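You operate a simulated robot arm through the tools that you are given. There is no shell and no other tool. Be economical: measure what you need, move in short steps, check, and stop when the job is done.

You run a simulated two-armed robot. Do the job below in one go: nothing can be reset, and whatever is moved stays where it is left.

TASK
Prove panel C: test its lamps, then stop the running belt by its e-stop button.
Fine: press TEST first; START on panel C; button in, out again, RESET; leave the belt standing, flap shut.

Only the result counts: the job must be done as asked and must still hold three seconds after the hand-in. Knocking over, shifting, dropping, spilling or breaking anything else fails it.

THE ROBOT
Two 7-joint arms with fingered hands on one trunk, on a base that drives. Base frame: it is fixed to the floor where the robot stands at the start and does not move with it; the origin is under the middle of the robot, x ahead of it, y to its left, z up. Readings come in mm, rad, newtons and seconds.
The left shoulder is at the start at [21, 214, 1344], the right one opposite. With the tool pointing down near the work surface each hand reaches from about 120 to 580 mm from the robot's upright axis, wherever it stands, measured 20 degrees to its own side. Places, roughly: belt end stop button [1600, -3800, 700]; bottle [1000, -750, 1000]; panel a hold button [-500, 2600, 800]; panel a jog button [-500, 2500, 700]; panel a lamp button [-500, 2700, 800]; panel a pulse button [-600, 2800, 800]; panel a start button [-500, 2600, 700]; panel a stop button [-400, 2500, 800]; panel a wind button [-500, 2800, 800]; panel a wind by knob [-500, 2800, 700]; panel b hold button [-200, 1600, 800]; panel b lamp button [-200, 1700, 800]; panel b pulse button [-200, 1800, 800]; panel b stop button [-100, 1500, 700]; panel b wind button [-200, 1800, 800]; panel b wind by knob [-200, 1700, 700]. Payload 3.3 kg a hand.
The tool frame of a hand sits at the grasp point between the pads (the TCP): z along the fingers, y along the line on which they close. The tips reach 26 mm beyond it. Largest opening 132 mm; the body of the gripper starts 73 mm behind the TCP. The gripper is a hand of 2 fingers: y runs from the thumb to the fingers, the wrist lies at [0, 0, -224] in the tool frame.
Orientation is that of the tool frame in the base frame, as a unit quaternion [x, y, z, w]. With the fingers straight down and closing along the base's y, the tool's x points along the base's -x, its y along +y and its z along -z.

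THE INTERFACE
- The arms move only by the tool send_rows. It takes "left_plan", "right_plan" or both (then of equal length, played together; a hand with none holds still); each is one flat list of numbers, 6 for each row, row after row: the shift along the base's x, y, z in mm, then the turn, a rotation vector about the base's x, y, z in rad. In form: [dx, dy, dz, rx, ry, rz, dx, dy, dz, rx, ry, rz, ...]. A call has 1 to 8 rows; each row is the pose to reach, as a shift and turn from the pose commanded when the call began. Each row takes 0.2 s and may step no farther than 50 mm and 0.15 rad from the row before; otherwise, the whole call is refused. A pose out of reach is approached as far as the arm can. The call stops where the force on the tool passes 70 N (or 10 N more than at its start, if that is more) or the arm is blocked; 0.2 s more then pass. In this call time passes only in rows, and 0.2 s behind the last. It gives the time, the measured TCP pose, the force on the tool (base axes), the opening and the grip force at its end, in the units of the frame above (readings bear some noise), with the torque about the TCP (base axes, N m) and any sound that the robot's microphone picked up, and new pictures: "show" is both (left out), scene, wrist or none (wrist: the cameras of the hands that moved).
- Cameras (640 x 400 px; columns grow to the right, rows downward): "scene" is now at [76.3, 39.4, 1492.6]; the picture's right is [0.51, -0.86, 0.00], its down [-0.67, -0.40, -0.63] and it looks along [0.54, 0.32, -0.78] (base axes); focal length 238 px, centre (320, 200). "left" rides on the left gripper at [-66, -3, -99] in its tool frame; the picture's right is [0.04, -1.00, 0.00], its down [0.83, 0.03, -0.55] and it looks along [0.55, 0.02, 0.83] (tool axes); focal length 261 px, centre (320, 200). "right" rides on the right gripper at [66, -3, -99] in its tool frame; the picture's right is [0.04, 1.00, 0.00], its down [-0.83, 0.03, -0.55] and it looks along [-0.55, 0.02, 0.83] (tool axes); focal length 261 px, centre (320, 200). There is no depth. A picture from a camera that has moved, and an enlarged one, comes with that camera's place and axes in the base frame and with its lens.
- lift_body(by): slides the trunk up (or, below 0, down) by that many mm; the arms and the scene camera ride with it, the base frame stays. It gives what a move gives, with no picture.
- roll_base(legs): drives the robot by 1 to 6 legs, each [ahead, left, turn to the left] in mm, mm and rad, along the robot's own axes; the way and the turn of a leg run together, so that a leg with both is an arc; at most 1500 mm and 3.142 rad a leg. The arms and the cameras ride along, it lands a little off, and it stops where it bumps. It gives what a move gives, and a new picture of the scene camera.
- set_fingers(finger1, thumb_bend, hand): sets how far each is bent, from 0 (flat) to 1 (curled in); at 0.3 the hand is open as for a grip, at 0.7 the pads meet at the TCP. One left out holds its place. A second passes; each finger stops where it meets its share of the squeeze, and holds until it gets a number again. It is the only way to open and close the hand. It gives what a move gives, with no picture; readings hold the bend of each and the force on the fingers (four entries, about 0 where the hand has none), thumb and palm.
- aim_head(pan, tilt): turns the head with the scene camera to pan (to the left, within 1.501 rad either way) and tilt (down, from -0.506 to 1.204), counted from straight ahead of the robot. It gives what a move gives, and a new picture of the scene camera.
- zoom(camera, box): a new picture of the part [left, top, right, bottom] of that camera's present view, enlarged. The clock stands still meanwhile.
- job_done(): hands the job in; it is judged then, once.

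Work in short steps. Places have to be worked out from the pictures, the camera data and where the tool is seen: move nearer, look again, correct. Check each grasp and each placing, and mend what went wrong. You have 120 turns and 260 pictures in all, those below and enlarged ones among them. Open the grippers and draw the arms clear of the work before you hand the job in, unless the task says otherwise; then end with one line.

The tools are called as name(argument=value, ...) on one line, values as JSON. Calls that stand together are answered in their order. send_rows: Moves the arms, as the interface text tells. Its arguments: {"type":"object","properties":{"left_plan":{"type":"array","items":{"type":"number"}},"right_plan":{"type":"array","items":{"type":"number"}},"show":{"type":"string","enum":["both","scene","wrist","none"]}},"required":[]} The other tools are called the same way: lift_body (by) slides the trunk up or down; set_fingers (finger1, thumb_bend, hand) moves the fingers one by one; roll_base (legs) drives the base; aim_head (pan, tilt) turns the head that bears the scene camera; zoom (camera, box) takes an enlarged picture of a part of a camera's view; job_done () hands the job in.

At the start:

```text
time: 0.0
left_tool_pos: [316.9, 318.5, 1019.8]
left_tcp_rot: [0.0, 1.0, 0.0, 0.0]
left_contact_force: [0.6, 0.1, 0.4]
left_wrist_torque: [0.02, -0.02, 0.01]
left_gripper_width: 131.8
left_gripper_force: 0.0
left_shape: jaw
left_bend: [0.3, 0.3]
left_finger forces: [0.1, 0.1, 0.0, 0.1, 0.0, 0.0]
right_tool_pos: [281.9, 8.6, 978.9]
right_tcp_rot: [0.0, 1.0, 0.0, 0.0]
right_contact_force: [-0.8, -0.4, -0.3]
right_wrist_torque: [-0.04, 0.0, 0.0]
right_gripper_width: 131.8
right_gripper_force: 0.0
right_shape: jaw
right_bend: [0.3, 0.3]
right_finger forces: [0.0, 0.1, 0.0, 0.1, 0.0, 0.1]
trunk travel left (down, up): [-625.0, 136.0]
robot x, y, heading: [-1.0, 2.0, 0.002]
head pan, tilt: [0.539, 0.888]
```

scene: 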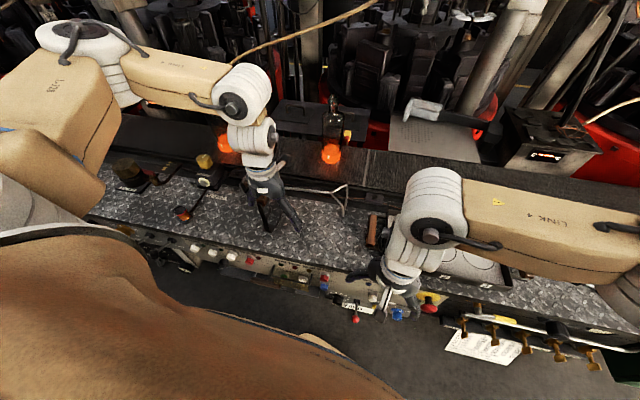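
right: 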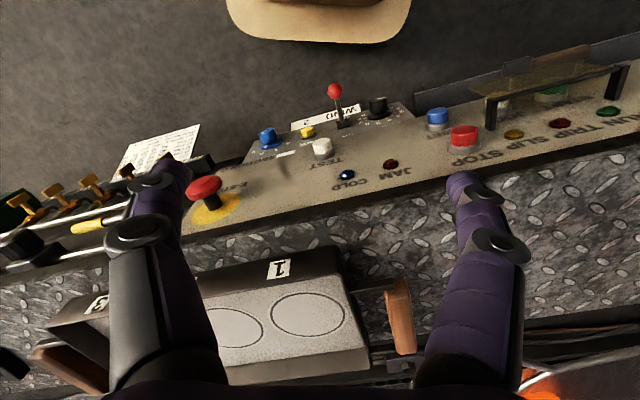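
left: 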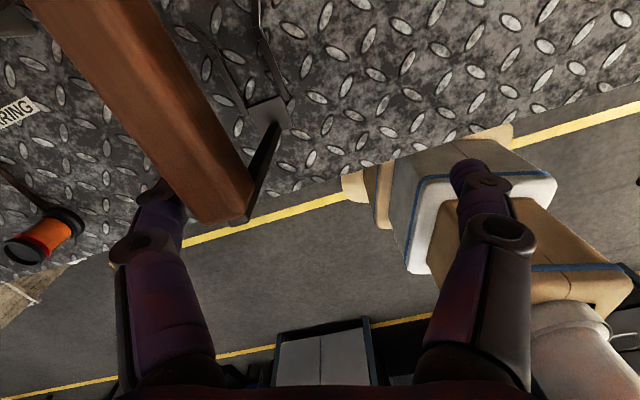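

The right wrist camera shows a panel with TEST, an e-stop, a covered part and lamps. I look closer.

zoom(camera="right", box=[160, 60, 400, 240])

zoom(camera="right", box=[400, 40, 640, 190])

zoom(camera="scene", box=[100, 180, 450, 340])

```text
2.22 times, centred on (280, 150) of right
camera zoom: at [216.7, 8.0, 1078.3], right [-0.04, 1.0, 0.0], down [0.83, 0.03, 0.55], along [0.55, 0.02, -0.83], focal length 579 px, centre (409, 311)
```

zoom: 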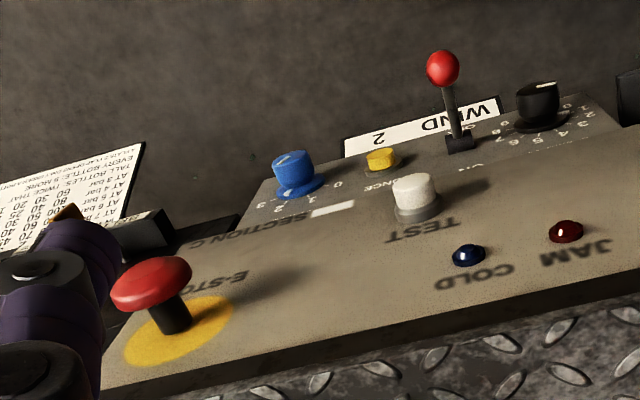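

```text
2.67 times, centred on (520, 115) of right
camera zoom: at [216.7, 8.0, 1078.3], right [-0.04, 1.0, 0.0], down [0.83, 0.03, 0.55], along [0.55, 0.02, -0.83], focal length 695 px, centre (-213, 427)
```

zoom: 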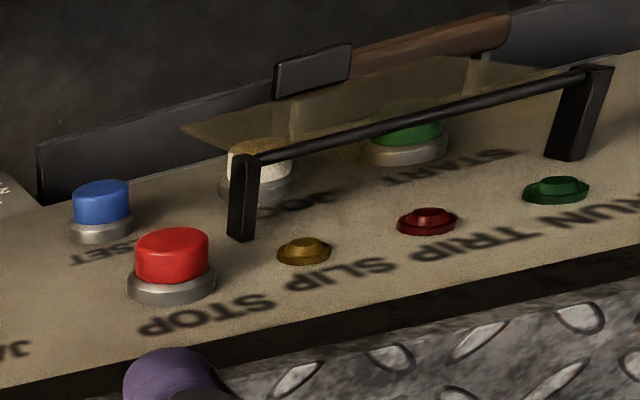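

```text
1.83 times, centred on (275, 260) of scene
camera zoom: at [76.3, 39.4, 1492.6], right [0.51, -0.86, 0.0], down [-0.67, -0.4, -0.63], along [0.54, 0.32, -0.78], focal length 434 px, centre (402, 90)
```

zoom: 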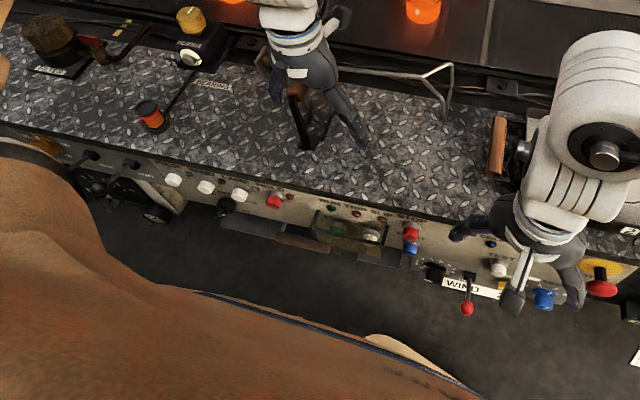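

The panel labelled SECTION C is under the right hand. I raise and shift the right hand for a second, wider view and tilt the head down straight.

send_rows(right_plan=[0, 40, 20, 0, 0, 0, 0, 80, 40, 0, 0, 0, 0, 110, 60, 0, 0, 0], show="wrist")

aim_head(pan=-0.1, tilt=1.1)

```text
time: 0.8
left_tool_pos: [315.9, 320.2, 1021.6]
left_tcp_rot: [-0.001, 1.0, 0.0, -0.001]
left_contact_force: [-0.3, 0.0, 0.4]
left_wrist_torque: [-0.01, -0.06, 0.03]
left_gripper_width: 131.8
left_gripper_force: 0.1
left_shape: jaw
left_bend: [0.3, 0.3]
left_finger forces: [0.0, 0.0, 0.1, 0.1, 0.1, 0.0]
right_tool_pos: [301.0, 45.5, 1039.1]
right_tcp_rot: [0.031, 1.0, 0.001, -0.005]
right_contact_force: [-0.2, 0.2, -0.1]
right_wrist_torque: [-0.01, 0.0, 0.02]
right_gripper_width: 131.8
right_gripper_force: 0.1
right_shape: jaw
right_bend: [0.3, 0.3]
right_finger forces: [0.0, 0.1, 0.0, 0.1, 0.0, 0.1]
right hand out of reach, approached as far as the arm can: row 2, 3
trunk travel left (down, up): [-625.0, 136.0]
robot x, y, heading: [-0.6, 3.3, 0.003]
head pan, tilt: [0.539, 0.888]
camera right: at [236.6, 47.6, 1138.9], right [0.02, 1.0, 0.0], down [0.84, -0.02, 0.55], along [0.55, -0.01, -0.84], focal length 261 px, centre (320, 200)
```

right: 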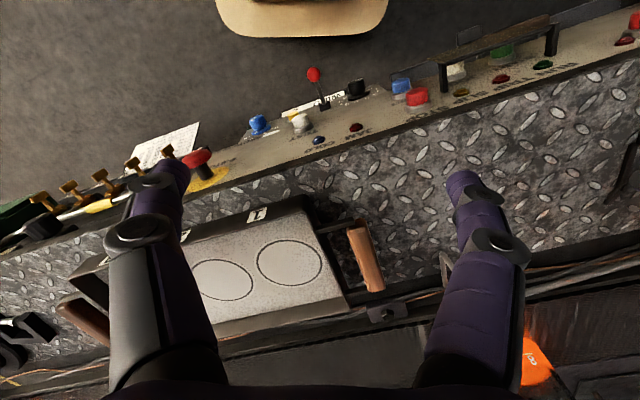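

```text
time: 1.8
left_tool_pos: [315.6, 319.9, 1020.4]
left_tcp_rot: [0.001, 1.0, 0.0, 0.0]
left_contact_force: [-0.1, -1.3, 0.1]
left_wrist_torque: [-0.04, -0.02, -0.03]
left_gripper_width: 131.9
left_gripper_force: 0.0
left_shape: jaw
left_bend: [0.3, 0.3]
left_finger forces: [0.0, 0.1, 0.0, 0.0, 0.1, 0.0]
right_tool_pos: [304.7, 46.8, 1044.0]
right_tcp_rot: [0.032, 0.999, 0.006, -0.001]
right_contact_force: [0.2, -0.6, 0.4]
right_wrist_torque: [0.03, 0.01, 0.02]
right_gripper_width: 131.9
right_gripper_force: 0.1
right_shape: jaw
right_bend: [0.3, 0.3]
right_finger forces: [0.1, 0.0, 0.0, 0.0, 0.0, 0.1]
trunk travel left (down, up): [-625.0, 136.0]
robot x, y, heading: [3.5, -0.4, 0.002]
head pan, tilt: [-0.099, 1.1]
camera scene: at [73.8, -5.9, 1477.8], right [-0.1, -1.0, 0.0], down [-0.89, 0.09, -0.45], along [0.45, -0.04, -0.89], focal length 238 px, centre (320, 200)
```

scene: 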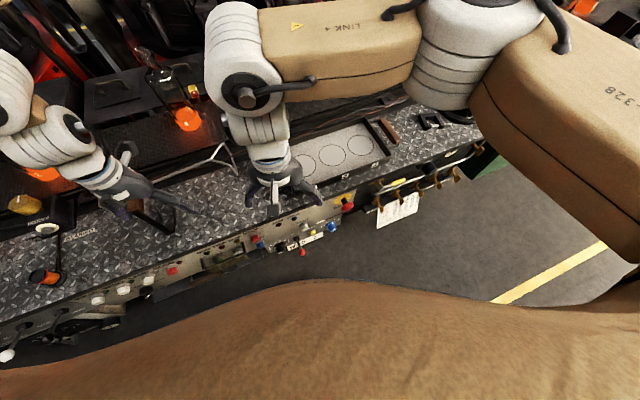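

The bench edge runs skew (about 0.31 rad), and the panel sits at z≈720–760, lateral −275…+260 seen square-on. I raise the trunk before turning, to keep the hands clear of the lever near the left hand.

lift_body(by=130)

aim_head(pan=0.6, tilt=0.9)

zoom(camera="left", box=[0, 0, 640, 400])

```text
time: 3.4
left_tool_pos: [315.6, 318.6, 1150.2]
left_tcp_rot: [0.001, 1.0, 0.0, -0.002]
left_contact_force: [-0.4, -0.9, 0.7]
left_wrist_torque: [0.0, -0.02, -0.02]
left_gripper_width: 131.9
left_gripper_force: 0.1
left_shape: jaw
left_bend: [0.3, 0.3]
left_finger forces: [0.0, 0.0, 0.1, 0.1, 0.1, 0.2]
right_tool_pos: [301.1, 45.7, 1172.0]
right_tcp_rot: [0.03, 1.0, 0.001, -0.001]
right_contact_force: [1.4, 0.1, 0.3]
right_wrist_torque: [-0.03, -0.01, 0.04]
right_gripper_width: 132.0
right_gripper_force: 0.1
right_shape: jaw
right_bend: [0.3, 0.3]
right_finger forces: [0.0, 0.0, 0.0, 0.1, 0.0, 0.0]
trunk travel left (down, up): [-755.0, 6.0]
robot x, y, heading: [-4.2, -3.2, 0.005]
head pan, tilt: [-0.099, 1.1]
```

```text
time: 4.5
left_tool_pos: [316.5, 318.9, 1150.2]
left_tcp_rot: [0.0, 1.0, 0.001, 0.001]
left_contact_force: [0.1, -0.2, -0.3]
left_wrist_torque: [0.01, 0.02, -0.03]
left_gripper_width: 131.9
left_gripper_force: 0.0
left_shape: jaw
left_bend: [0.3, 0.3]
left_finger forces: [0.0, 0.1, 0.1, 0.0, 0.0, 0.0]
right_tool_pos: [300.6, 44.9, 1171.6]
right_tcp_rot: [0.029, 1.0, 0.001, 0.0]
right_contact_force: [-0.9, -1.0, 0.4]
right_wrist_torque: [-0.01, 0.0, 0.02]
right_gripper_width: 132.0
right_gripper_force: 0.1
right_shape: jaw
right_bend: [0.3, 0.3]
right_finger forces: [0.0, 0.1, 0.1, 0.0, 0.1, 0.0]
trunk travel left (down, up): [-755.0, 6.0]
robot x, y, heading: [-1.2, -2.6, 0.003]
head pan, tilt: [0.6, 0.901]
camera scene: at [72.2, 42.9, 1621.7], right [0.56, -0.83, 0.0], down [-0.65, -0.44, -0.62], along [0.51, 0.35, -0.78], focal length 238 px, centre (320, 200)
```

scene: 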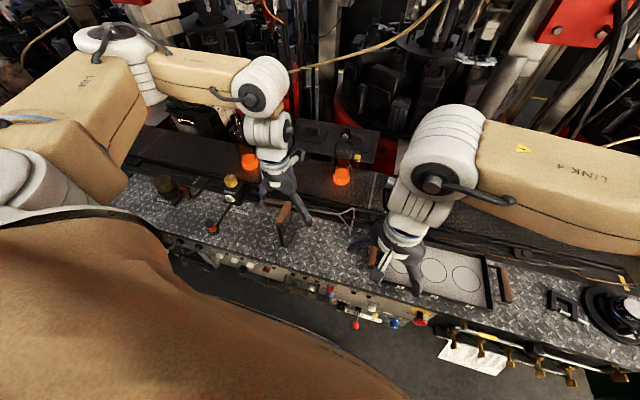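

```text
1.00 times, centred on (320, 200) of left (not enlarged: the box is as wide or as high as the picture)
camera zoom: at [382.8, 315.5, 1248.5], right [-0.04, -1.0, 0.0], down [-0.83, 0.03, 0.55], along [-0.55, 0.02, -0.83], focal length 261 px, centre (320, 200)
```

zoom: 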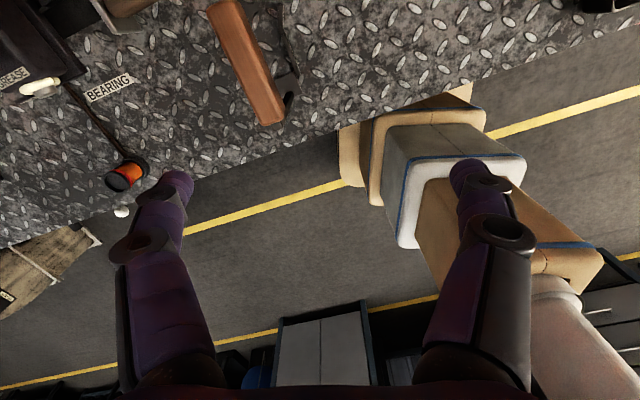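

Both hands are well above the bench furniture now. I turn the robot 0.31 left to face the panel squarely.

roll_base(legs=[[-40, 0, 0], [0, 0, 0.31]])

aim_head(pan=0.0, tilt=1.1)

zoom(camera="right", box=[0, 0, 640, 400])

```text
time: 6.3
left_tool_pos: [164.2, 400.7, 1150.1]
left_tcp_rot: [-0.155, 0.988, -0.001, 0.001]
left_contact_force: [0.6, 0.6, 0.3]
left_wrist_torque: [-0.01, -0.02, 0.0]
left_gripper_width: 132.2
left_gripper_force: 0.0
left_shape: jaw
left_bend: [0.3, 0.3]
left_finger forces: [0.1, 0.0, 0.0, 0.0, 0.0, 0.1]
right_tool_pos: [232.1, 134.8, 1171.8]
right_tcp_rot: [-0.125, 0.992, 0.001, 0.0]
right_contact_force: [0.0, -0.1, -0.7]
right_wrist_torque: [-0.03, -0.01, 0.01]
right_gripper_width: 132.1
right_gripper_force: 0.1
right_shape: jaw
right_bend: [0.3, 0.3]
right_finger forces: [0.0, 0.0, 0.0, 0.0, 0.0, 0.1]
trunk travel left (down, up): [-755.0, 6.0]
robot x, y, heading: [-42.7, 1.6, 0.308]
head pan, tilt: [0.6, 0.901]
camera scene: at [15.4, 63.2, 1621.7], right [0.79, -0.61, 0.0], down [-0.48, -0.62, -0.62], along [0.38, 0.49, -0.78], focal length 238 px, centre (320, 200)
```

scene: 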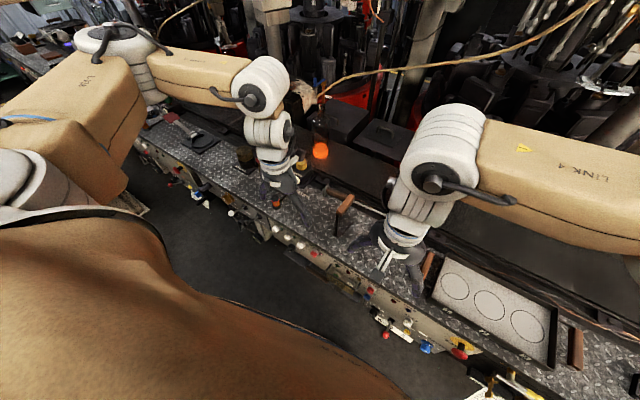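

```text
time: 7.3
left_tool_pos: [163.3, 400.3, 1151.7]
left_tcp_rot: [-0.155, 0.988, 0.0, 0.0]
left_contact_force: [0.7, 0.2, 0.1]
left_wrist_torque: [0.02, 0.01, -0.05]
left_gripper_width: 131.8
left_gripper_force: 0.0
left_shape: jaw
left_bend: [0.3, 0.3]
left_finger forces: [0.0, 0.0, 0.1, 0.0, 0.0, 0.1]
right_tool_pos: [234.4, 133.9, 1171.7]
right_tcp_rot: [-0.121, 0.993, 0.002, 0.0]
right_contact_force: [0.8, 0.2, 0.5]
right_wrist_torque: [0.0, -0.01, -0.02]
right_gripper_width: 131.7
right_gripper_force: 0.1
right_shape: jaw
right_bend: [0.3, 0.3]
right_finger forces: [0.0, 0.1, 0.0, 0.0, 0.0, 0.0]
trunk travel left (down, up): [-755.0, 6.0]
robot x, y, heading: [-41.5, 1.4, 0.312]
head pan, tilt: [0.0, 1.1]
camera scene: at [29.0, 22.8, 1607.9], right [0.31, -0.95, 0.0], down [-0.85, -0.27, -0.45], along [0.43, 0.14, -0.89], focal length 238 px, centre (320, 200)
```

scene: 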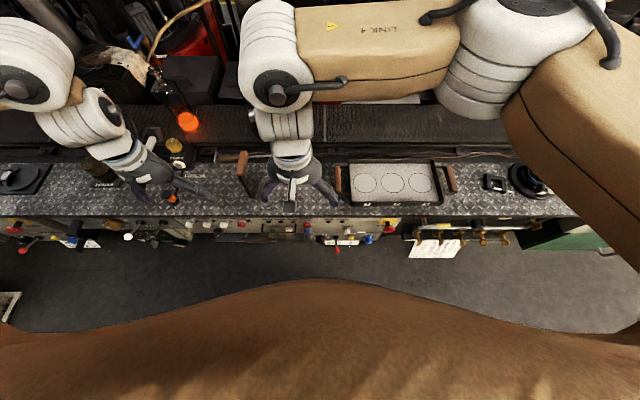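

```text
1.00 times, centred on (320, 200) of right (not enlarged: the box is as wide or as high as the picture)
camera zoom: at [171.7, 115.6, 1271.9], right [-0.28, 0.96, 0.0], down [0.8, 0.23, 0.55], along [0.53, 0.16, -0.83], focal length 261 px, centre (320, 200)
```

zoom: 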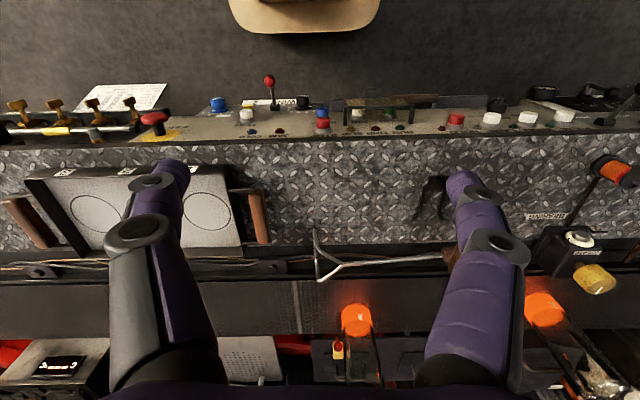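

Now square to the panel. I back off 90 mm to gain room and then lower and pitch the right hand so its camera looks more frontally at the panel.

roll_base(legs=[[-90, 0, 0]])

send_rows(right_plan=[6, -19, -19, 0.023, -0.071, 0, 12, -38, -38, 0.046, -0.143, 0, 18, -57, -57, 0.069, -0.214, 0, 24, -76, -76, 0.092, -0.286, 0, 31, -95, -95, 0.115, -0.357, 0, 37, -114, -114, 0.138, -0.428, 0, 43, -133, -133, 0.161, -0.5, 0, 49, -152, -152, 0.184, -0.571, 0], show="wrist")

```text
time: 8.4
left_tool_pos: [76.8, 371.7, 1151.0]
left_tcp_rot: [-0.154, 0.988, 0.001, 0.0]
left_contact_force: [0.0, 0.3, 0.3]
left_wrist_torque: [-0.01, -0.04, -0.01]
left_gripper_width: 132.1
left_gripper_force: 0.0
left_shape: jaw
left_bend: [0.3, 0.3]
left_finger forces: [0.0, 0.0, 0.0, 0.0, 0.1, 0.0]
right_tool_pos: [147.5, 105.6, 1172.4]
right_tcp_rot: [-0.12, 0.993, 0.001, 0.0]
right_contact_force: [-0.9, -1.0, -0.6]
right_wrist_torque: [0.01, -0.04, 0.0]
right_gripper_width: 132.2
right_gripper_force: 0.0
right_shape: jaw
right_bend: [0.3, 0.3]
right_finger forces: [0.0, 0.0, 0.0, 0.0, 0.0, 0.1]
trunk travel left (down, up): [-755.0, 6.0]
robot x, y, heading: [-123.9, -26.5, 0.301]
head pan, tilt: [0.0, 1.1]
camera scene: at [-58.8, -5.4, 1608.0], right [0.3, -0.95, 0.0], down [-0.85, -0.27, -0.45], along [0.43, 0.14, -0.89], focal length 238 px, centre (320, 200)
```

scene: 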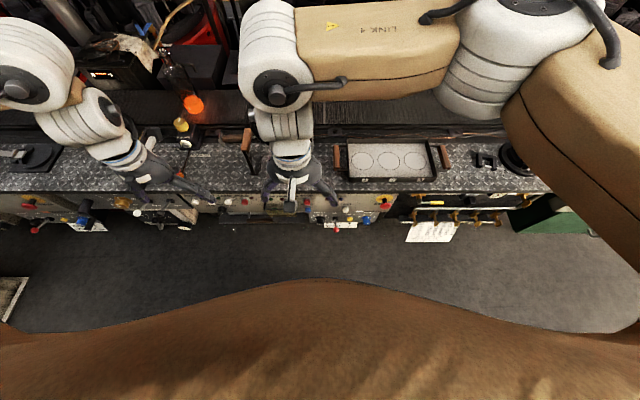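

```text
time: 10.2
left_tool_pos: [77.8, 371.6, 1150.4]
left_tcp_rot: [-0.153, 0.988, 0.0, 0.0]
left_contact_force: [0.3, 0.7, -0.3]
left_wrist_torque: [-0.02, -0.02, 0.01]
left_gripper_width: 131.8
left_gripper_force: 0.0
left_shape: jaw
left_bend: [0.3, 0.3]
left_finger forces: [0.0, 0.0, 0.0, 0.1, 0.0, 0.0]
right_tool_pos: [200.4, -44.7, 1019.0]
right_tcp_rot: [-0.116, 0.948, 0.059, 0.29]
right_contact_force: [-0.7, 0.2, -0.2]
right_wrist_torque: [0.0, -0.02, 0.01]
right_gripper_width: 131.8
right_gripper_force: 0.0
right_shape: jaw
right_bend: [0.3, 0.3]
right_finger forces: [0.0, 0.0, 0.1, 0.0, 0.1, 0.0]
trunk travel left (down, up): [-755.0, 6.0]
robot x, y, heading: [-125.7, -29.1, 0.311]
head pan, tilt: [0.0, 1.1]
camera right: at [94.7, -76.9, 1063.5], right [-0.29, 0.96, 0.02], down [0.36, 0.09, 0.93], along [0.89, 0.27, -0.37], focal length 261 px, centre (320, 200)
```

right: 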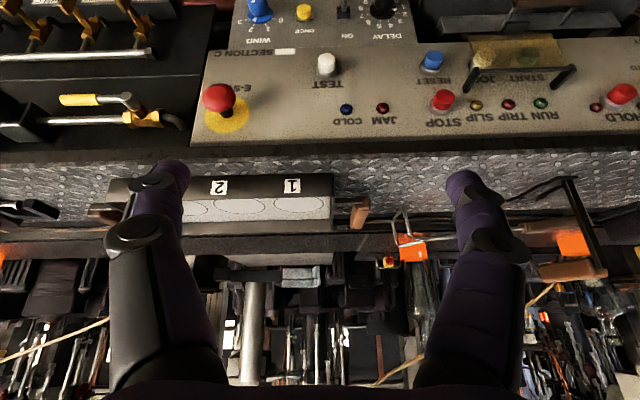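

A nice frontal (upside-down) view. I lower the trunk 150 mm for a second view with a pure vertical baseline.

lift_body(by=-150)

zoom(camera="right", box=[0, 0, 640, 400])

zoom(camera="right", box=[190, 60, 450, 260])

zoom(camera="right", box=[400, 60, 640, 260])

```text
time: 12.0
left_tool_pos: [77.6, 373.1, 1001.5]
left_tcp_rot: [-0.154, 0.988, 0.0, 0.0]
left_contact_force: [-0.4, 0.6, 0.4]
left_wrist_torque: [-0.03, 0.0, -0.04]
left_gripper_width: 132.2
left_gripper_force: 0.1
left_shape: jaw
left_bend: [0.3, 0.3]
left_finger forces: [0.1, 0.0, 0.0, 0.1, 0.1, 0.0]
right_tool_pos: [198.0, -45.7, 870.2]
right_tcp_rot: [-0.116, 0.948, 0.057, 0.29]
right_contact_force: [-0.3, -0.1, -0.1]
right_wrist_torque: [-0.01, -0.03, -0.01]
right_gripper_width: 131.9
right_gripper_force: 0.0
right_shape: jaw
right_bend: [0.3, 0.3]
right_finger forces: [0.0, 0.0, 0.0, 0.1, 0.1, 0.0]
trunk travel left (down, up): [-605.0, 156.0]
robot x, y, heading: [-126.1, -24.3, 0.309]
head pan, tilt: [0.0, 1.1]
```

```text
1.00 times, centred on (320, 200) of right (not enlarged: the box is as wide or as high as the picture)
camera zoom: at [92.2, -77.9, 915.8], right [-0.29, 0.96, 0.02], down [0.37, 0.09, 0.93], along [0.89, 0.27, -0.38], focal length 261 px, centre (320, 200)
```

zoom: 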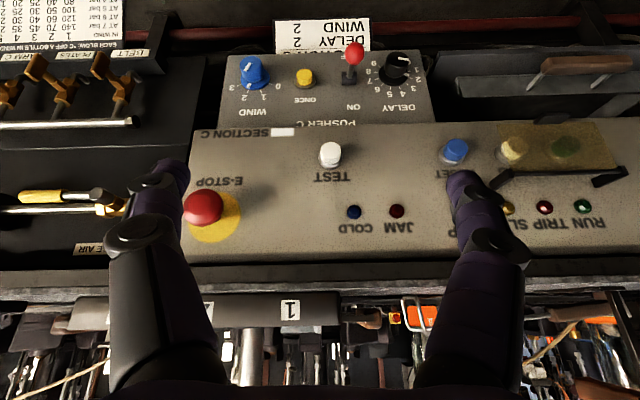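

```text
2.00 times, centred on (320, 160) of right
camera zoom: at [92.2, -77.9, 915.8], right [-0.29, 0.96, 0.02], down [0.37, 0.09, 0.93], along [0.89, 0.27, -0.38], focal length 521 px, centre (320, 280)
```

zoom: 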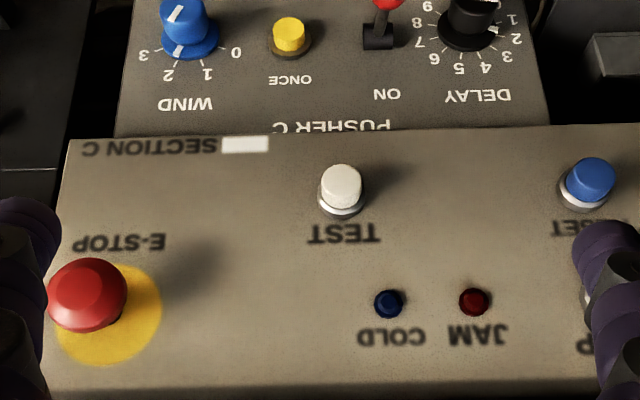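

```text
2.00 times, centred on (520, 160) of right
camera zoom: at [92.2, -77.9, 915.8], right [-0.29, 0.96, 0.02], down [0.37, 0.09, 0.93], along [0.89, 0.27, -0.38], focal length 521 px, centre (-80, 280)
```

zoom: 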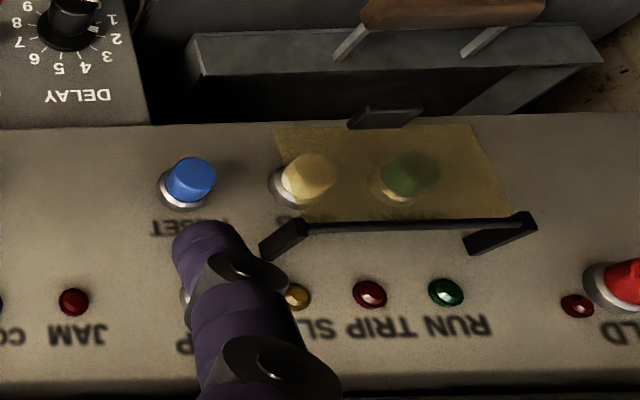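

Triangulating: TEST cap ≈ (f 338, l −93, z 738) in panel axes, face nearly vertical. I lower the trunk, level the right hand to point at the panel, and close its fingers for poking.

lift_body(by=-150)

send_rows(right_plan=[8, 4, 3, 0.0307, -0.0952, 0, 17, 8, 5, 0.0614, -0.19, 0, 25, 12, 8, 0.092, -0.286, 0, 34, 17, 10, 0.123, -0.381, 0, 42, 21, 12, 0.1535, -0.476, 0, 51, 25, 15, 0.184, -0.571, 0, 60, 29, 18, 0.215, -0.666, 0, 68, 33, 20, 0.246, -0.762, 0], show="both")

set_fingers(hand="right", finger1=0.7, thumb_bend=0.7)

zoom(camera="right", box=[0, 0, 640, 400])

```text
time: 13.8
left_tool_pos: [77.5, 372.7, 850.8]
left_tcp_rot: [-0.154, 0.988, 0.0, 0.0]
left_contact_force: [0.2, 0.1, -0.6]
left_wrist_torque: [-0.01, 0.0, 0.02]
left_gripper_width: 132.0
left_gripper_force: 0.1
left_shape: jaw
left_bend: [0.3, 0.3]
left_finger forces: [0.1, 0.0, 0.1, 0.1, 0.0, 0.0]
right_tool_pos: [197.9, -45.7, 721.2]
right_tcp_rot: [-0.116, 0.948, 0.058, 0.29]
right_contact_force: [-0.2, 0.0, -0.4]
right_wrist_torque: [0.0, 0.02, 0.01]
right_gripper_width: 131.8
right_gripper_force: 0.0
right_shape: jaw
right_bend: [0.3, 0.3]
right_finger forces: [0.0, 0.0, 0.0, 0.0, 0.0, 0.1]
trunk travel left (down, up): [-455.0, 306.0]
robot x, y, heading: [-129.5, -27.5, 0.311]
head pan, tilt: [0.0, 1.1]
```

```text
time: 15.6
left_tool_pos: [78.6, 371.4, 850.4]
left_tcp_rot: [-0.154, 0.988, 0.0, 0.001]
left_contact_force: [-0.6, -0.4, 0.2]
left_wrist_torque: [-0.02, 0.0, 0.01]
left_gripper_width: 132.1
left_gripper_force: 0.1
left_shape: jaw
left_bend: [0.3, 0.3]
left_finger forces: [0.0, 0.0, 0.1, 0.1, 0.1, 0.0]
right_tool_pos: [266.3, -13.8, 740.4]
right_tcp_rot: [-0.093, 0.759, 0.124, 0.633]
right_contact_force: [0.1, 0.6, 0.2]
right_wrist_torque: [0.02, 0.01, 0.02]
right_gripper_width: 132.1
right_gripper_force: 0.0
right_shape: jaw
right_bend: [0.3, 0.3]
right_finger forces: [0.0, 0.0, 0.0, 0.2, 0.1, 0.0]
right hand out of reach, approached as far as the arm can: row 2, 3, 4, 5
trunk travel left (down, up): [-455.0, 306.0]
robot x, y, heading: [-128.1, -26.6, 0.31]
head pan, tilt: [0.0, 1.1]
camera scene: at [-47.4, -2.2, 1307.5], right [0.3, -0.95, 0.0], down [-0.85, -0.27, -0.45], along [0.43, 0.14, -0.89], focal length 238 px, centre (320, 200)
camera right: at [161.4, -44.1, 692.4], right [-0.3, 0.95, 0.03], down [-0.38, -0.15, 0.91], along [0.87, 0.27, 0.4], focal length 261 px, centre (320, 200)
```

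scene: 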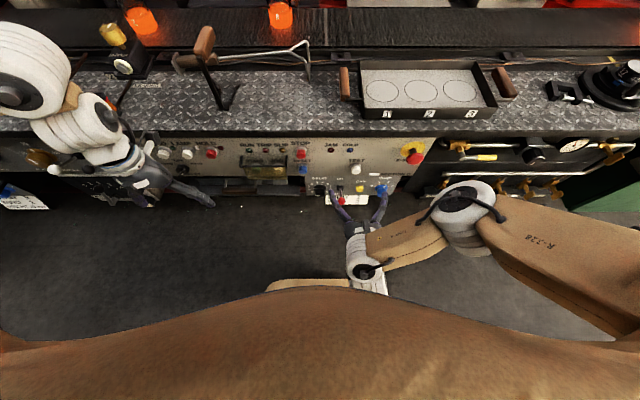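
right: 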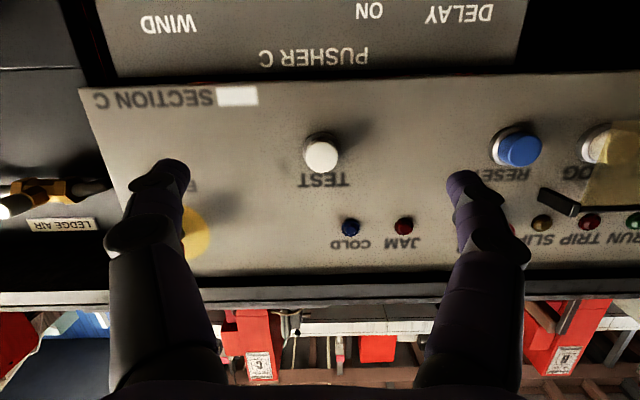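

```text
time: 16.6
left_tool_pos: [78.3, 373.0, 849.3]
left_tcp_rot: [-0.154, 0.988, -0.001, 0.0]
left_contact_force: [0.4, 0.3, -0.1]
left_wrist_torque: [0.0, -0.01, 0.01]
left_gripper_width: 131.6
left_gripper_force: 0.1
left_shape: jaw
left_bend: [0.3, 0.3]
left_finger forces: [0.1, 0.0, 0.0, 0.0, 0.0, 0.1]
right_tool_pos: [266.0, -11.8, 739.1]
right_tcp_rot: [-0.093, 0.759, 0.123, 0.632]
right_contact_force: [0.7, 0.1, 0.2]
right_wrist_torque: [-0.02, 0.03, -0.01]
right_gripper_width: 2.0
right_gripper_force: 0.1
right_shape: fingers
right_bend: [0.7, 0.7]
right_finger forces: [0.0, 0.0, 0.0, 0.1, 0.0, 0.0]
trunk travel left (down, up): [-455.0, 306.0]
robot x, y, heading: [-128.0, -27.6, 0.304]
head pan, tilt: [0.0, 1.1]
```

```text
1.00 times, centred on (320, 200) of right (not enlarged: the box is as wide or as high as the picture)
camera zoom: at [161.4, -44.0, 692.5], right [-0.31, 0.95, 0.03], down [-0.38, -0.15, 0.91], along [0.87, 0.27, 0.4], focal length 261 px, centre (320, 200)
```

zoom: 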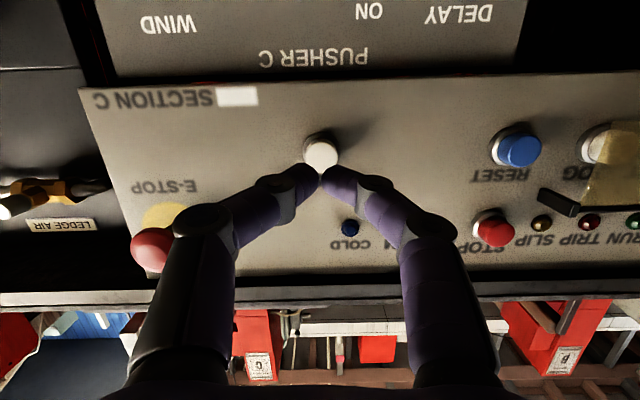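

The three views agree: TEST cap at f≈337, l≈−93, z≈741; fingertips at f≈275, z≈736. I approach to ~7 mm short.

send_rows(right_plan=[26, 8.5, 5, 0, 0, 0, 52, 17, 5, 0, 0, 0], show="wrist")

```text
time: 17.1
left_tool_pos: [78.8, 373.4, 849.6]
left_tcp_rot: [-0.154, 0.988, 0.0, 0.0]
left_contact_force: [-0.8, 0.3, -0.3]
left_wrist_torque: [-0.02, -0.02, -0.01]
left_gripper_width: 131.8
left_gripper_force: 0.0
left_shape: jaw
left_bend: [0.3, 0.3]
left_finger forces: [0.0, 0.0, 0.1, 0.1, 0.1, 0.0]
right_tool_pos: [316.8, 3.5, 744.0]
right_tcp_rot: [-0.093, 0.759, 0.123, 0.633]
right_contact_force: [-0.3, -0.5, -1.1]
right_wrist_torque: [-0.03, -0.01, 0.0]
right_gripper_width: 2.2
right_gripper_force: 0.0
right_shape: fingers
right_bend: [0.7, 0.7]
right_finger forces: [0.0, 0.0, 0.0, 0.0, 0.1, 0.0]
trunk travel left (down, up): [-455.0, 306.0]
robot x, y, heading: [-123.6, -26.5, 0.311]
head pan, tilt: [0.0, 1.1]
camera right: at [212.5, -27.9, 696.5], right [-0.31, 0.95, 0.03], down [-0.38, -0.15, 0.91], along [0.87, 0.27, 0.4], focal length 261 px, centre (320, 200)
```

right: 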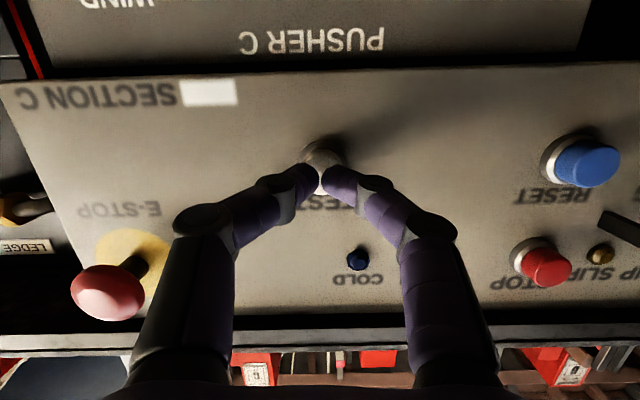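

Aligned on TEST. I press in small rows and watch the force and lamps.

send_rows(right_plan=[3.8, 1.2, 0, 0, 0, 0, 7.6, 2.5, 0, 0, 0, 0, 10.5, 3.4, 0, 0, 0, 0, 13.3, 4.3, 0, 0, 0, 0], show="both")

```text
time: 18.1
left_tool_pos: [75.5, 371.2, 851.8]
left_tcp_rot: [-0.154, 0.988, 0.0, 0.0]
left_contact_force: [-0.6, -0.2, 0.4]
left_wrist_torque: [-0.02, -0.05, -0.01]
left_gripper_width: 131.6
left_gripper_force: 0.0
left_shape: jaw
left_bend: [0.3, 0.3]
left_finger forces: [0.1, 0.0, 0.0, 0.0, 0.0, 0.0]
right_tool_pos: [325.7, 8.3, 744.9]
right_tcp_rot: [-0.094, 0.76, 0.124, 0.631]
right_contact_force: [-28.2, -10.6, -4.0]
right_wrist_torque: [-0.03, 0.14, -0.17]
right_gripper_width: 0.8
right_gripper_force: 14.5
right_shape: fingers
right_bend: [0.71, 0.71]
right_finger forces: [10.0, 0.1, 0.0, 0.0, 20.3, 0.1]
trunk travel left (down, up): [-455.0, 306.0]
robot x, y, heading: [-126.3, -26.5, 0.31]
head pan, tilt: [0.0, 1.1]
heard: click
camera scene: at [-50.3, -3.2, 1307.6], right [0.3, -0.95, 0.0], down [-0.85, -0.27, -0.46], along [0.43, 0.14, -0.89], focal length 238 px, centre (320, 200)
camera right: at [222.1, -24.4, 697.3], right [-0.31, 0.95, 0.03], down [-0.37, -0.15, 0.92], along [0.88, 0.27, 0.4], focal length 261 px, centre (320, 200)
```

scene: 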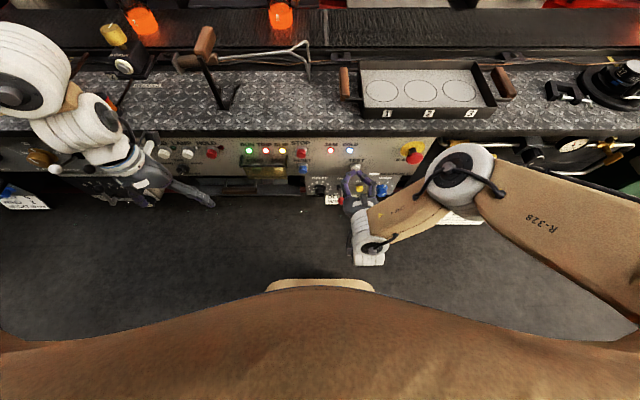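
right: 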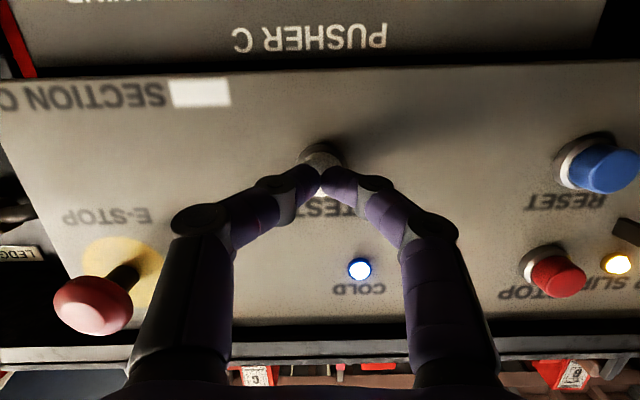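

Click heard, all lamps lit (JAM, COLD, RUN, TRIP, SLIP). I retract the right hand and swing the left one round toward the flap.

send_rows(right_plan=[-10, -3.2, 0, 0, 0, 0, -20, -6.4, 0, 0, 0, 0, -30, -9.7, 0, 0, 0, 0, -40, -13, 0, 0, 0, 0, -50, -16, 0, 0, 0, 0, -60, -19, 0, 0, 0, 0, -60, -19, 0, 0, 0, 0, -60, -19, 0, 0, 0, 0], left_plan=[10, -15, -7, 0.0454, -0.141, 0, 20, -30, -15, 0.0908, -0.282, 0, 30, -45, -22, 0.136, -0.423, 0, 40, -60, -30, 0.182, -0.564, 0, 50, -75, -38, 0.227, -0.705, 0, 61, -91, -45, 0.272, -0.846, 0, 71, -106, -52, 0.318, -0.987, 0, 81, -121, -60, 0.363, -1.128, 0], show="both")

set_fingers(hand="left", finger1=0.7, thumb_bend=0.7)

```text
time: 19.9
left_tool_pos: [265.1, 232.2, 830.1]
left_tcp_rot: [-0.151, 0.852, 0.087, 0.494]
left_contact_force: [-43.7, 8.0, 21.6]
left_wrist_torque: [-1.11, -0.49, -2.24]
left_gripper_width: 129.6
left_gripper_force: 0.0
left_shape: jaw
left_bend: [0.3, 0.37]
left_finger forces: [0.0, 0.0, 0.0, 0.0, 60.6, 0.0]
left hand out of reach, approached as far as the arm can: row 5, 6, 7, 8
right_tool_pos: [269.1, -6.4, 748.8]
right_tcp_rot: [-0.095, 0.757, 0.122, 0.635]
right_contact_force: [-0.1, 1.5, 0.0]
right_wrist_torque: [-0.02, -0.05, -0.04]
right_gripper_width: 1.2
right_gripper_force: 0.1
right_shape: fingers
right_bend: [0.7, 0.7]
right_finger forces: [0.1, 0.0, 0.0, 0.1, 0.0, 0.0]
trunk travel left (down, up): [-455.0, 306.0]
robot x, y, heading: [-125.3, -25.5, 0.313]
head pan, tilt: [0.0, 1.1]
stopped in row 8 (left hand): the force on the tool passed its limit at 144 N (the readings are from after the stop); the commanded pose is now the measured one
camera scene: at [-54.0, 3.8, 1308.2], right [0.31, -0.95, 0.01], down [-0.85, -0.28, -0.46], along [0.44, 0.14, -0.89], focal length 238 px, centre (320, 200)
camera right: at [163.8, -38.3, 700.4], right [-0.31, 0.95, 0.02], down [-0.38, -0.15, 0.91], along [0.87, 0.27, 0.41], focal length 261 px, centre (320, 200)
camera left: at [217.0, 210.8, 935.3], right [0.32, -0.95, -0.03], down [-0.85, -0.27, -0.45], along [0.41, 0.17, -0.89], focal length 261 px, centre (320, 200)
```

scene: 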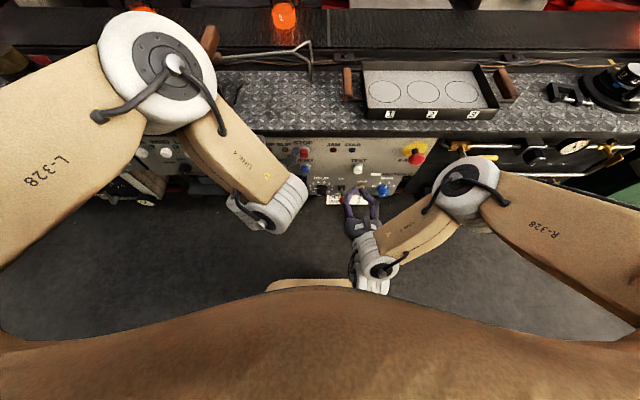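
right: 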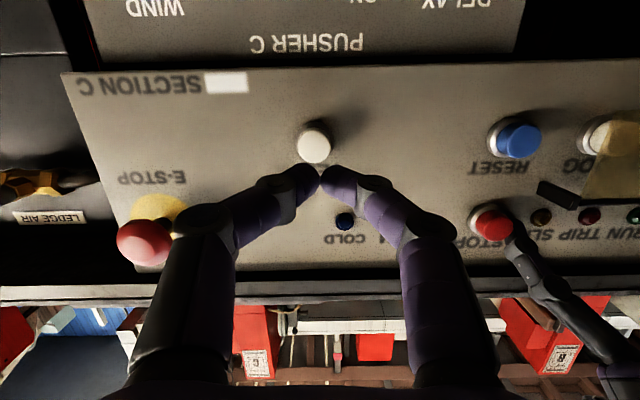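
left: 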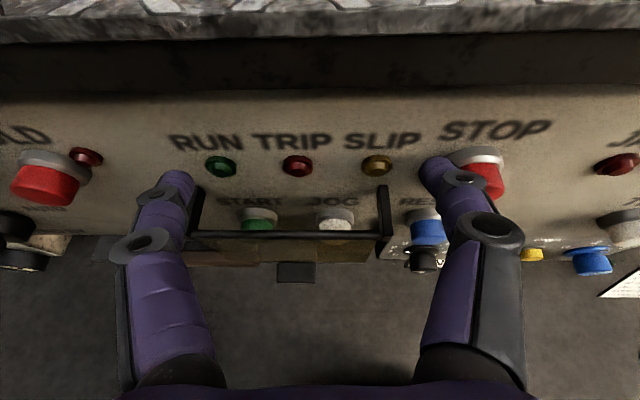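

```text
time: 20.9
left_tool_pos: [266.6, 223.4, 830.4]
left_tcp_rot: [-0.148, 0.852, 0.085, 0.494]
left_contact_force: [-37.4, -24.0, -6.3]
left_wrist_torque: [0.05, 0.7, -2.75]
left_gripper_width: 43.7
left_gripper_force: 21.4
left_shape: fingers
left_bend: [0.7, 0.53]
left_finger forces: [0.1, 0.1, 0.1, 0.1, 42.9, 0.0]
right_tool_pos: [268.0, -11.7, 746.8]
right_tcp_rot: [-0.093, 0.758, 0.124, 0.634]
right_contact_force: [1.4, -0.5, -0.2]
right_wrist_torque: [-0.01, 0.0, 0.0]
right_gripper_width: 1.4
right_gripper_force: 0.0
right_shape: fingers
right_bend: [0.7, 0.7]
right_finger forces: [0.0, 0.0, 0.0, 0.0, 0.1, 0.0]
trunk travel left (down, up): [-455.0, 306.0]
robot x, y, heading: [-123.4, -27.4, 0.308]
head pan, tilt: [0.0, 1.1]
```

The left hand overran (out-of-reach path) and its thumb touched the STOP button. I back it straight off and inspect.

send_rows(left_plan=[-19, -6, 0, 0, 0, 0, -38, -12, 0, 0, 0, 0, -57, -18, 0, 0, 0, 0], show="both")

zoom(camera="right", box=[400, 100, 640, 250])

```text
time: 21.7
left_tool_pos: [263.7, 233.8, 830.0]
left_tcp_rot: [-0.166, 0.851, 0.095, 0.489]
left_contact_force: [-44.7, -29.1, -5.8]
left_wrist_torque: [0.02, 0.7, -3.67]
left_gripper_width: 50.9
left_gripper_force: 26.2
left_shape: fingers
left_bend: [0.7, 0.5]
left_finger forces: [0.0, 0.0, 0.1, 0.0, 51.3, 0.1]
left hand out of reach, approached as far as the arm can: row 1, 2, 3
right_tool_pos: [268.3, -11.7, 748.4]
right_tcp_rot: [-0.093, 0.757, 0.124, 0.635]
right_contact_force: [0.2, 0.3, 0.1]
right_wrist_torque: [0.01, -0.02, 0.0]
right_gripper_width: 1.3
right_gripper_force: 0.1
right_shape: fingers
right_bend: [0.7, 0.7]
right_finger forces: [0.0, 0.0, 0.0, 0.1, 0.1, 0.0]
trunk travel left (down, up): [-455.0, 306.0]
robot x, y, heading: [-128.9, -33.5, 0.309]
head pan, tilt: [0.0, 1.1]
camera scene: at [-52.4, -5.0, 1307.9], right [0.31, -0.95, 0.0], down [-0.85, -0.27, -0.46], along [0.44, 0.14, -0.89], focal length 238 px, centre (320, 200)
camera left: at [216.8, 209.8, 935.7], right [0.36, -0.93, -0.03], down [-0.84, -0.31, -0.44], along [0.4, 0.19, -0.9], focal length 261 px, centre (320, 200)
```

scene: 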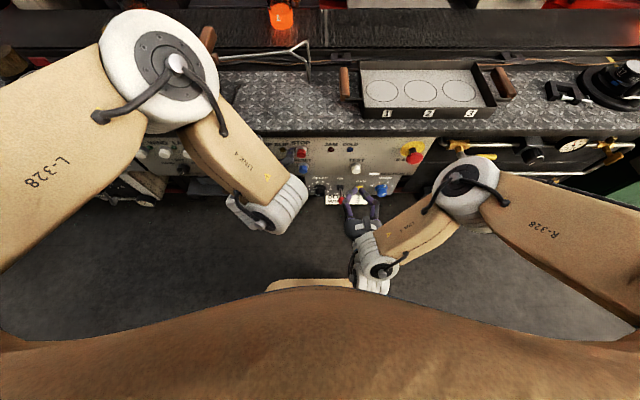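
left: 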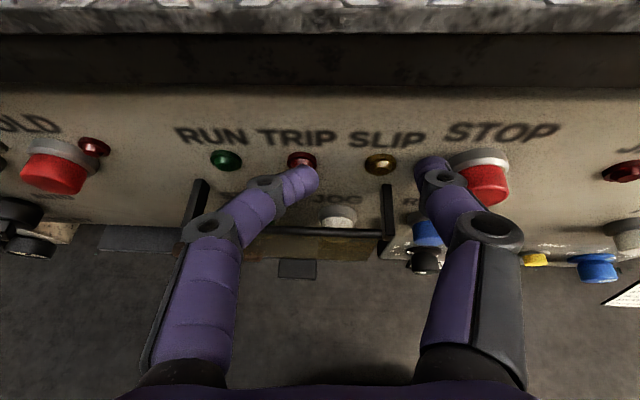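

```text
2.67 times, centred on (520, 175) of right
camera zoom: at [164.4, -43.5, 699.2], right [-0.31, 0.95, 0.03], down [-0.38, -0.15, 0.91], along [0.87, 0.27, 0.41], focal length 695 px, centre (-213, 267)
```

zoom: 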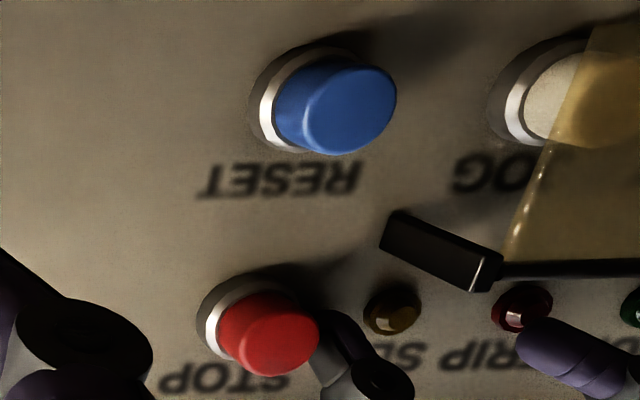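

The left arm is at its fold limit (wrist too near the shoulder). I drive the base straight back to draw the hand off the panel.

roll_base(legs=[[-150, 0, 0]])

zoom(camera="left", box=[0, 0, 640, 400])

zoom(camera="right", box=[300, 50, 640, 260])

```text
time: 23.1
left_tool_pos: [122.0, 190.8, 832.0]
left_tcp_rot: [-0.168, 0.849, 0.096, 0.492]
left_contact_force: [0.4, 0.5, 0.0]
left_wrist_torque: [-0.03, 0.0, -0.04]
left_gripper_width: 19.8
left_gripper_force: 0.0
left_shape: fingers
left_bend: [0.7, 0.59]
left_finger forces: [0.0, 0.0, 0.0, 0.0, 0.0, 0.0]
right_tool_pos: [122.5, -59.0, 746.1]
right_tcp_rot: [-0.094, 0.758, 0.124, 0.633]
right_contact_force: [0.2, -0.6, 0.7]
right_wrist_torque: [0.05, 0.0, 0.0]
right_gripper_width: 1.4
right_gripper_force: 0.1
right_shape: fingers
right_bend: [0.7, 0.7]
right_finger forces: [0.1, 0.0, 0.0, 0.1, 0.0, 0.0]
trunk travel left (down, up): [-455.0, 306.0]
robot x, y, heading: [-275.8, -74.1, 0.31]
head pan, tilt: [0.0, 1.1]
camera scene: at [-196.8, -49.8, 1307.6], right [0.3, -0.95, 0.0], down [-0.85, -0.27, -0.45], along [0.43, 0.14, -0.89], focal length 238 px, centre (320, 200)
```

scene: 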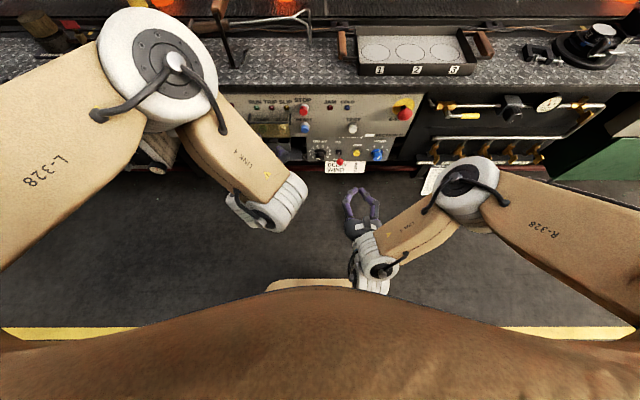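

```text
1.00 times, centred on (320, 200) of left (not enlarged: the box is as wide or as high as the picture)
camera zoom: at [74.2, 166.0, 937.5], right [0.36, -0.93, -0.03], down [-0.84, -0.31, -0.45], along [0.41, 0.19, -0.89], focal length 261 px, centre (320, 200)
```

zoom: 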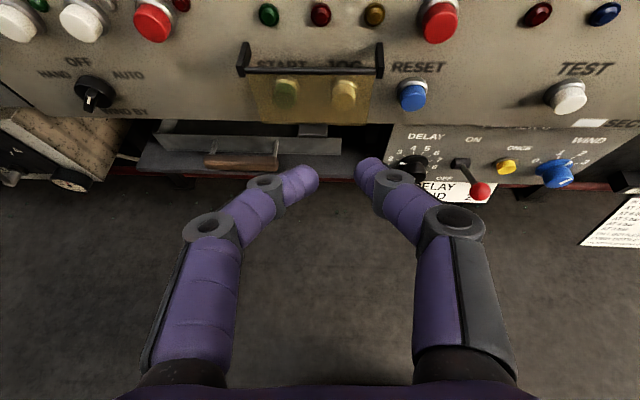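

```text
1.88 times, centred on (470, 155) of right
camera zoom: at [18.3, -89.8, 698.5], right [-0.3, 0.95, 0.03], down [-0.38, -0.15, 0.91], along [0.87, 0.27, 0.41], focal length 491 px, centre (38, 285)
```

zoom: 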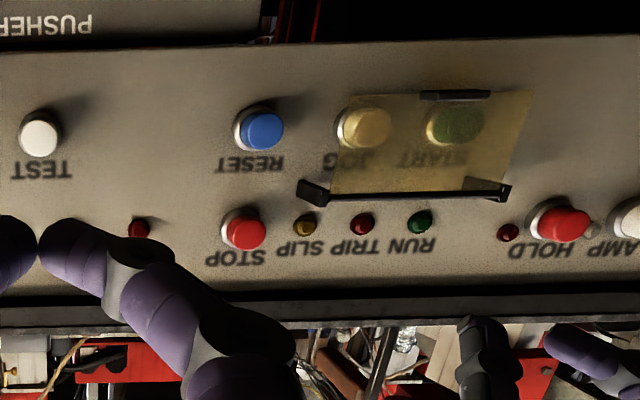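

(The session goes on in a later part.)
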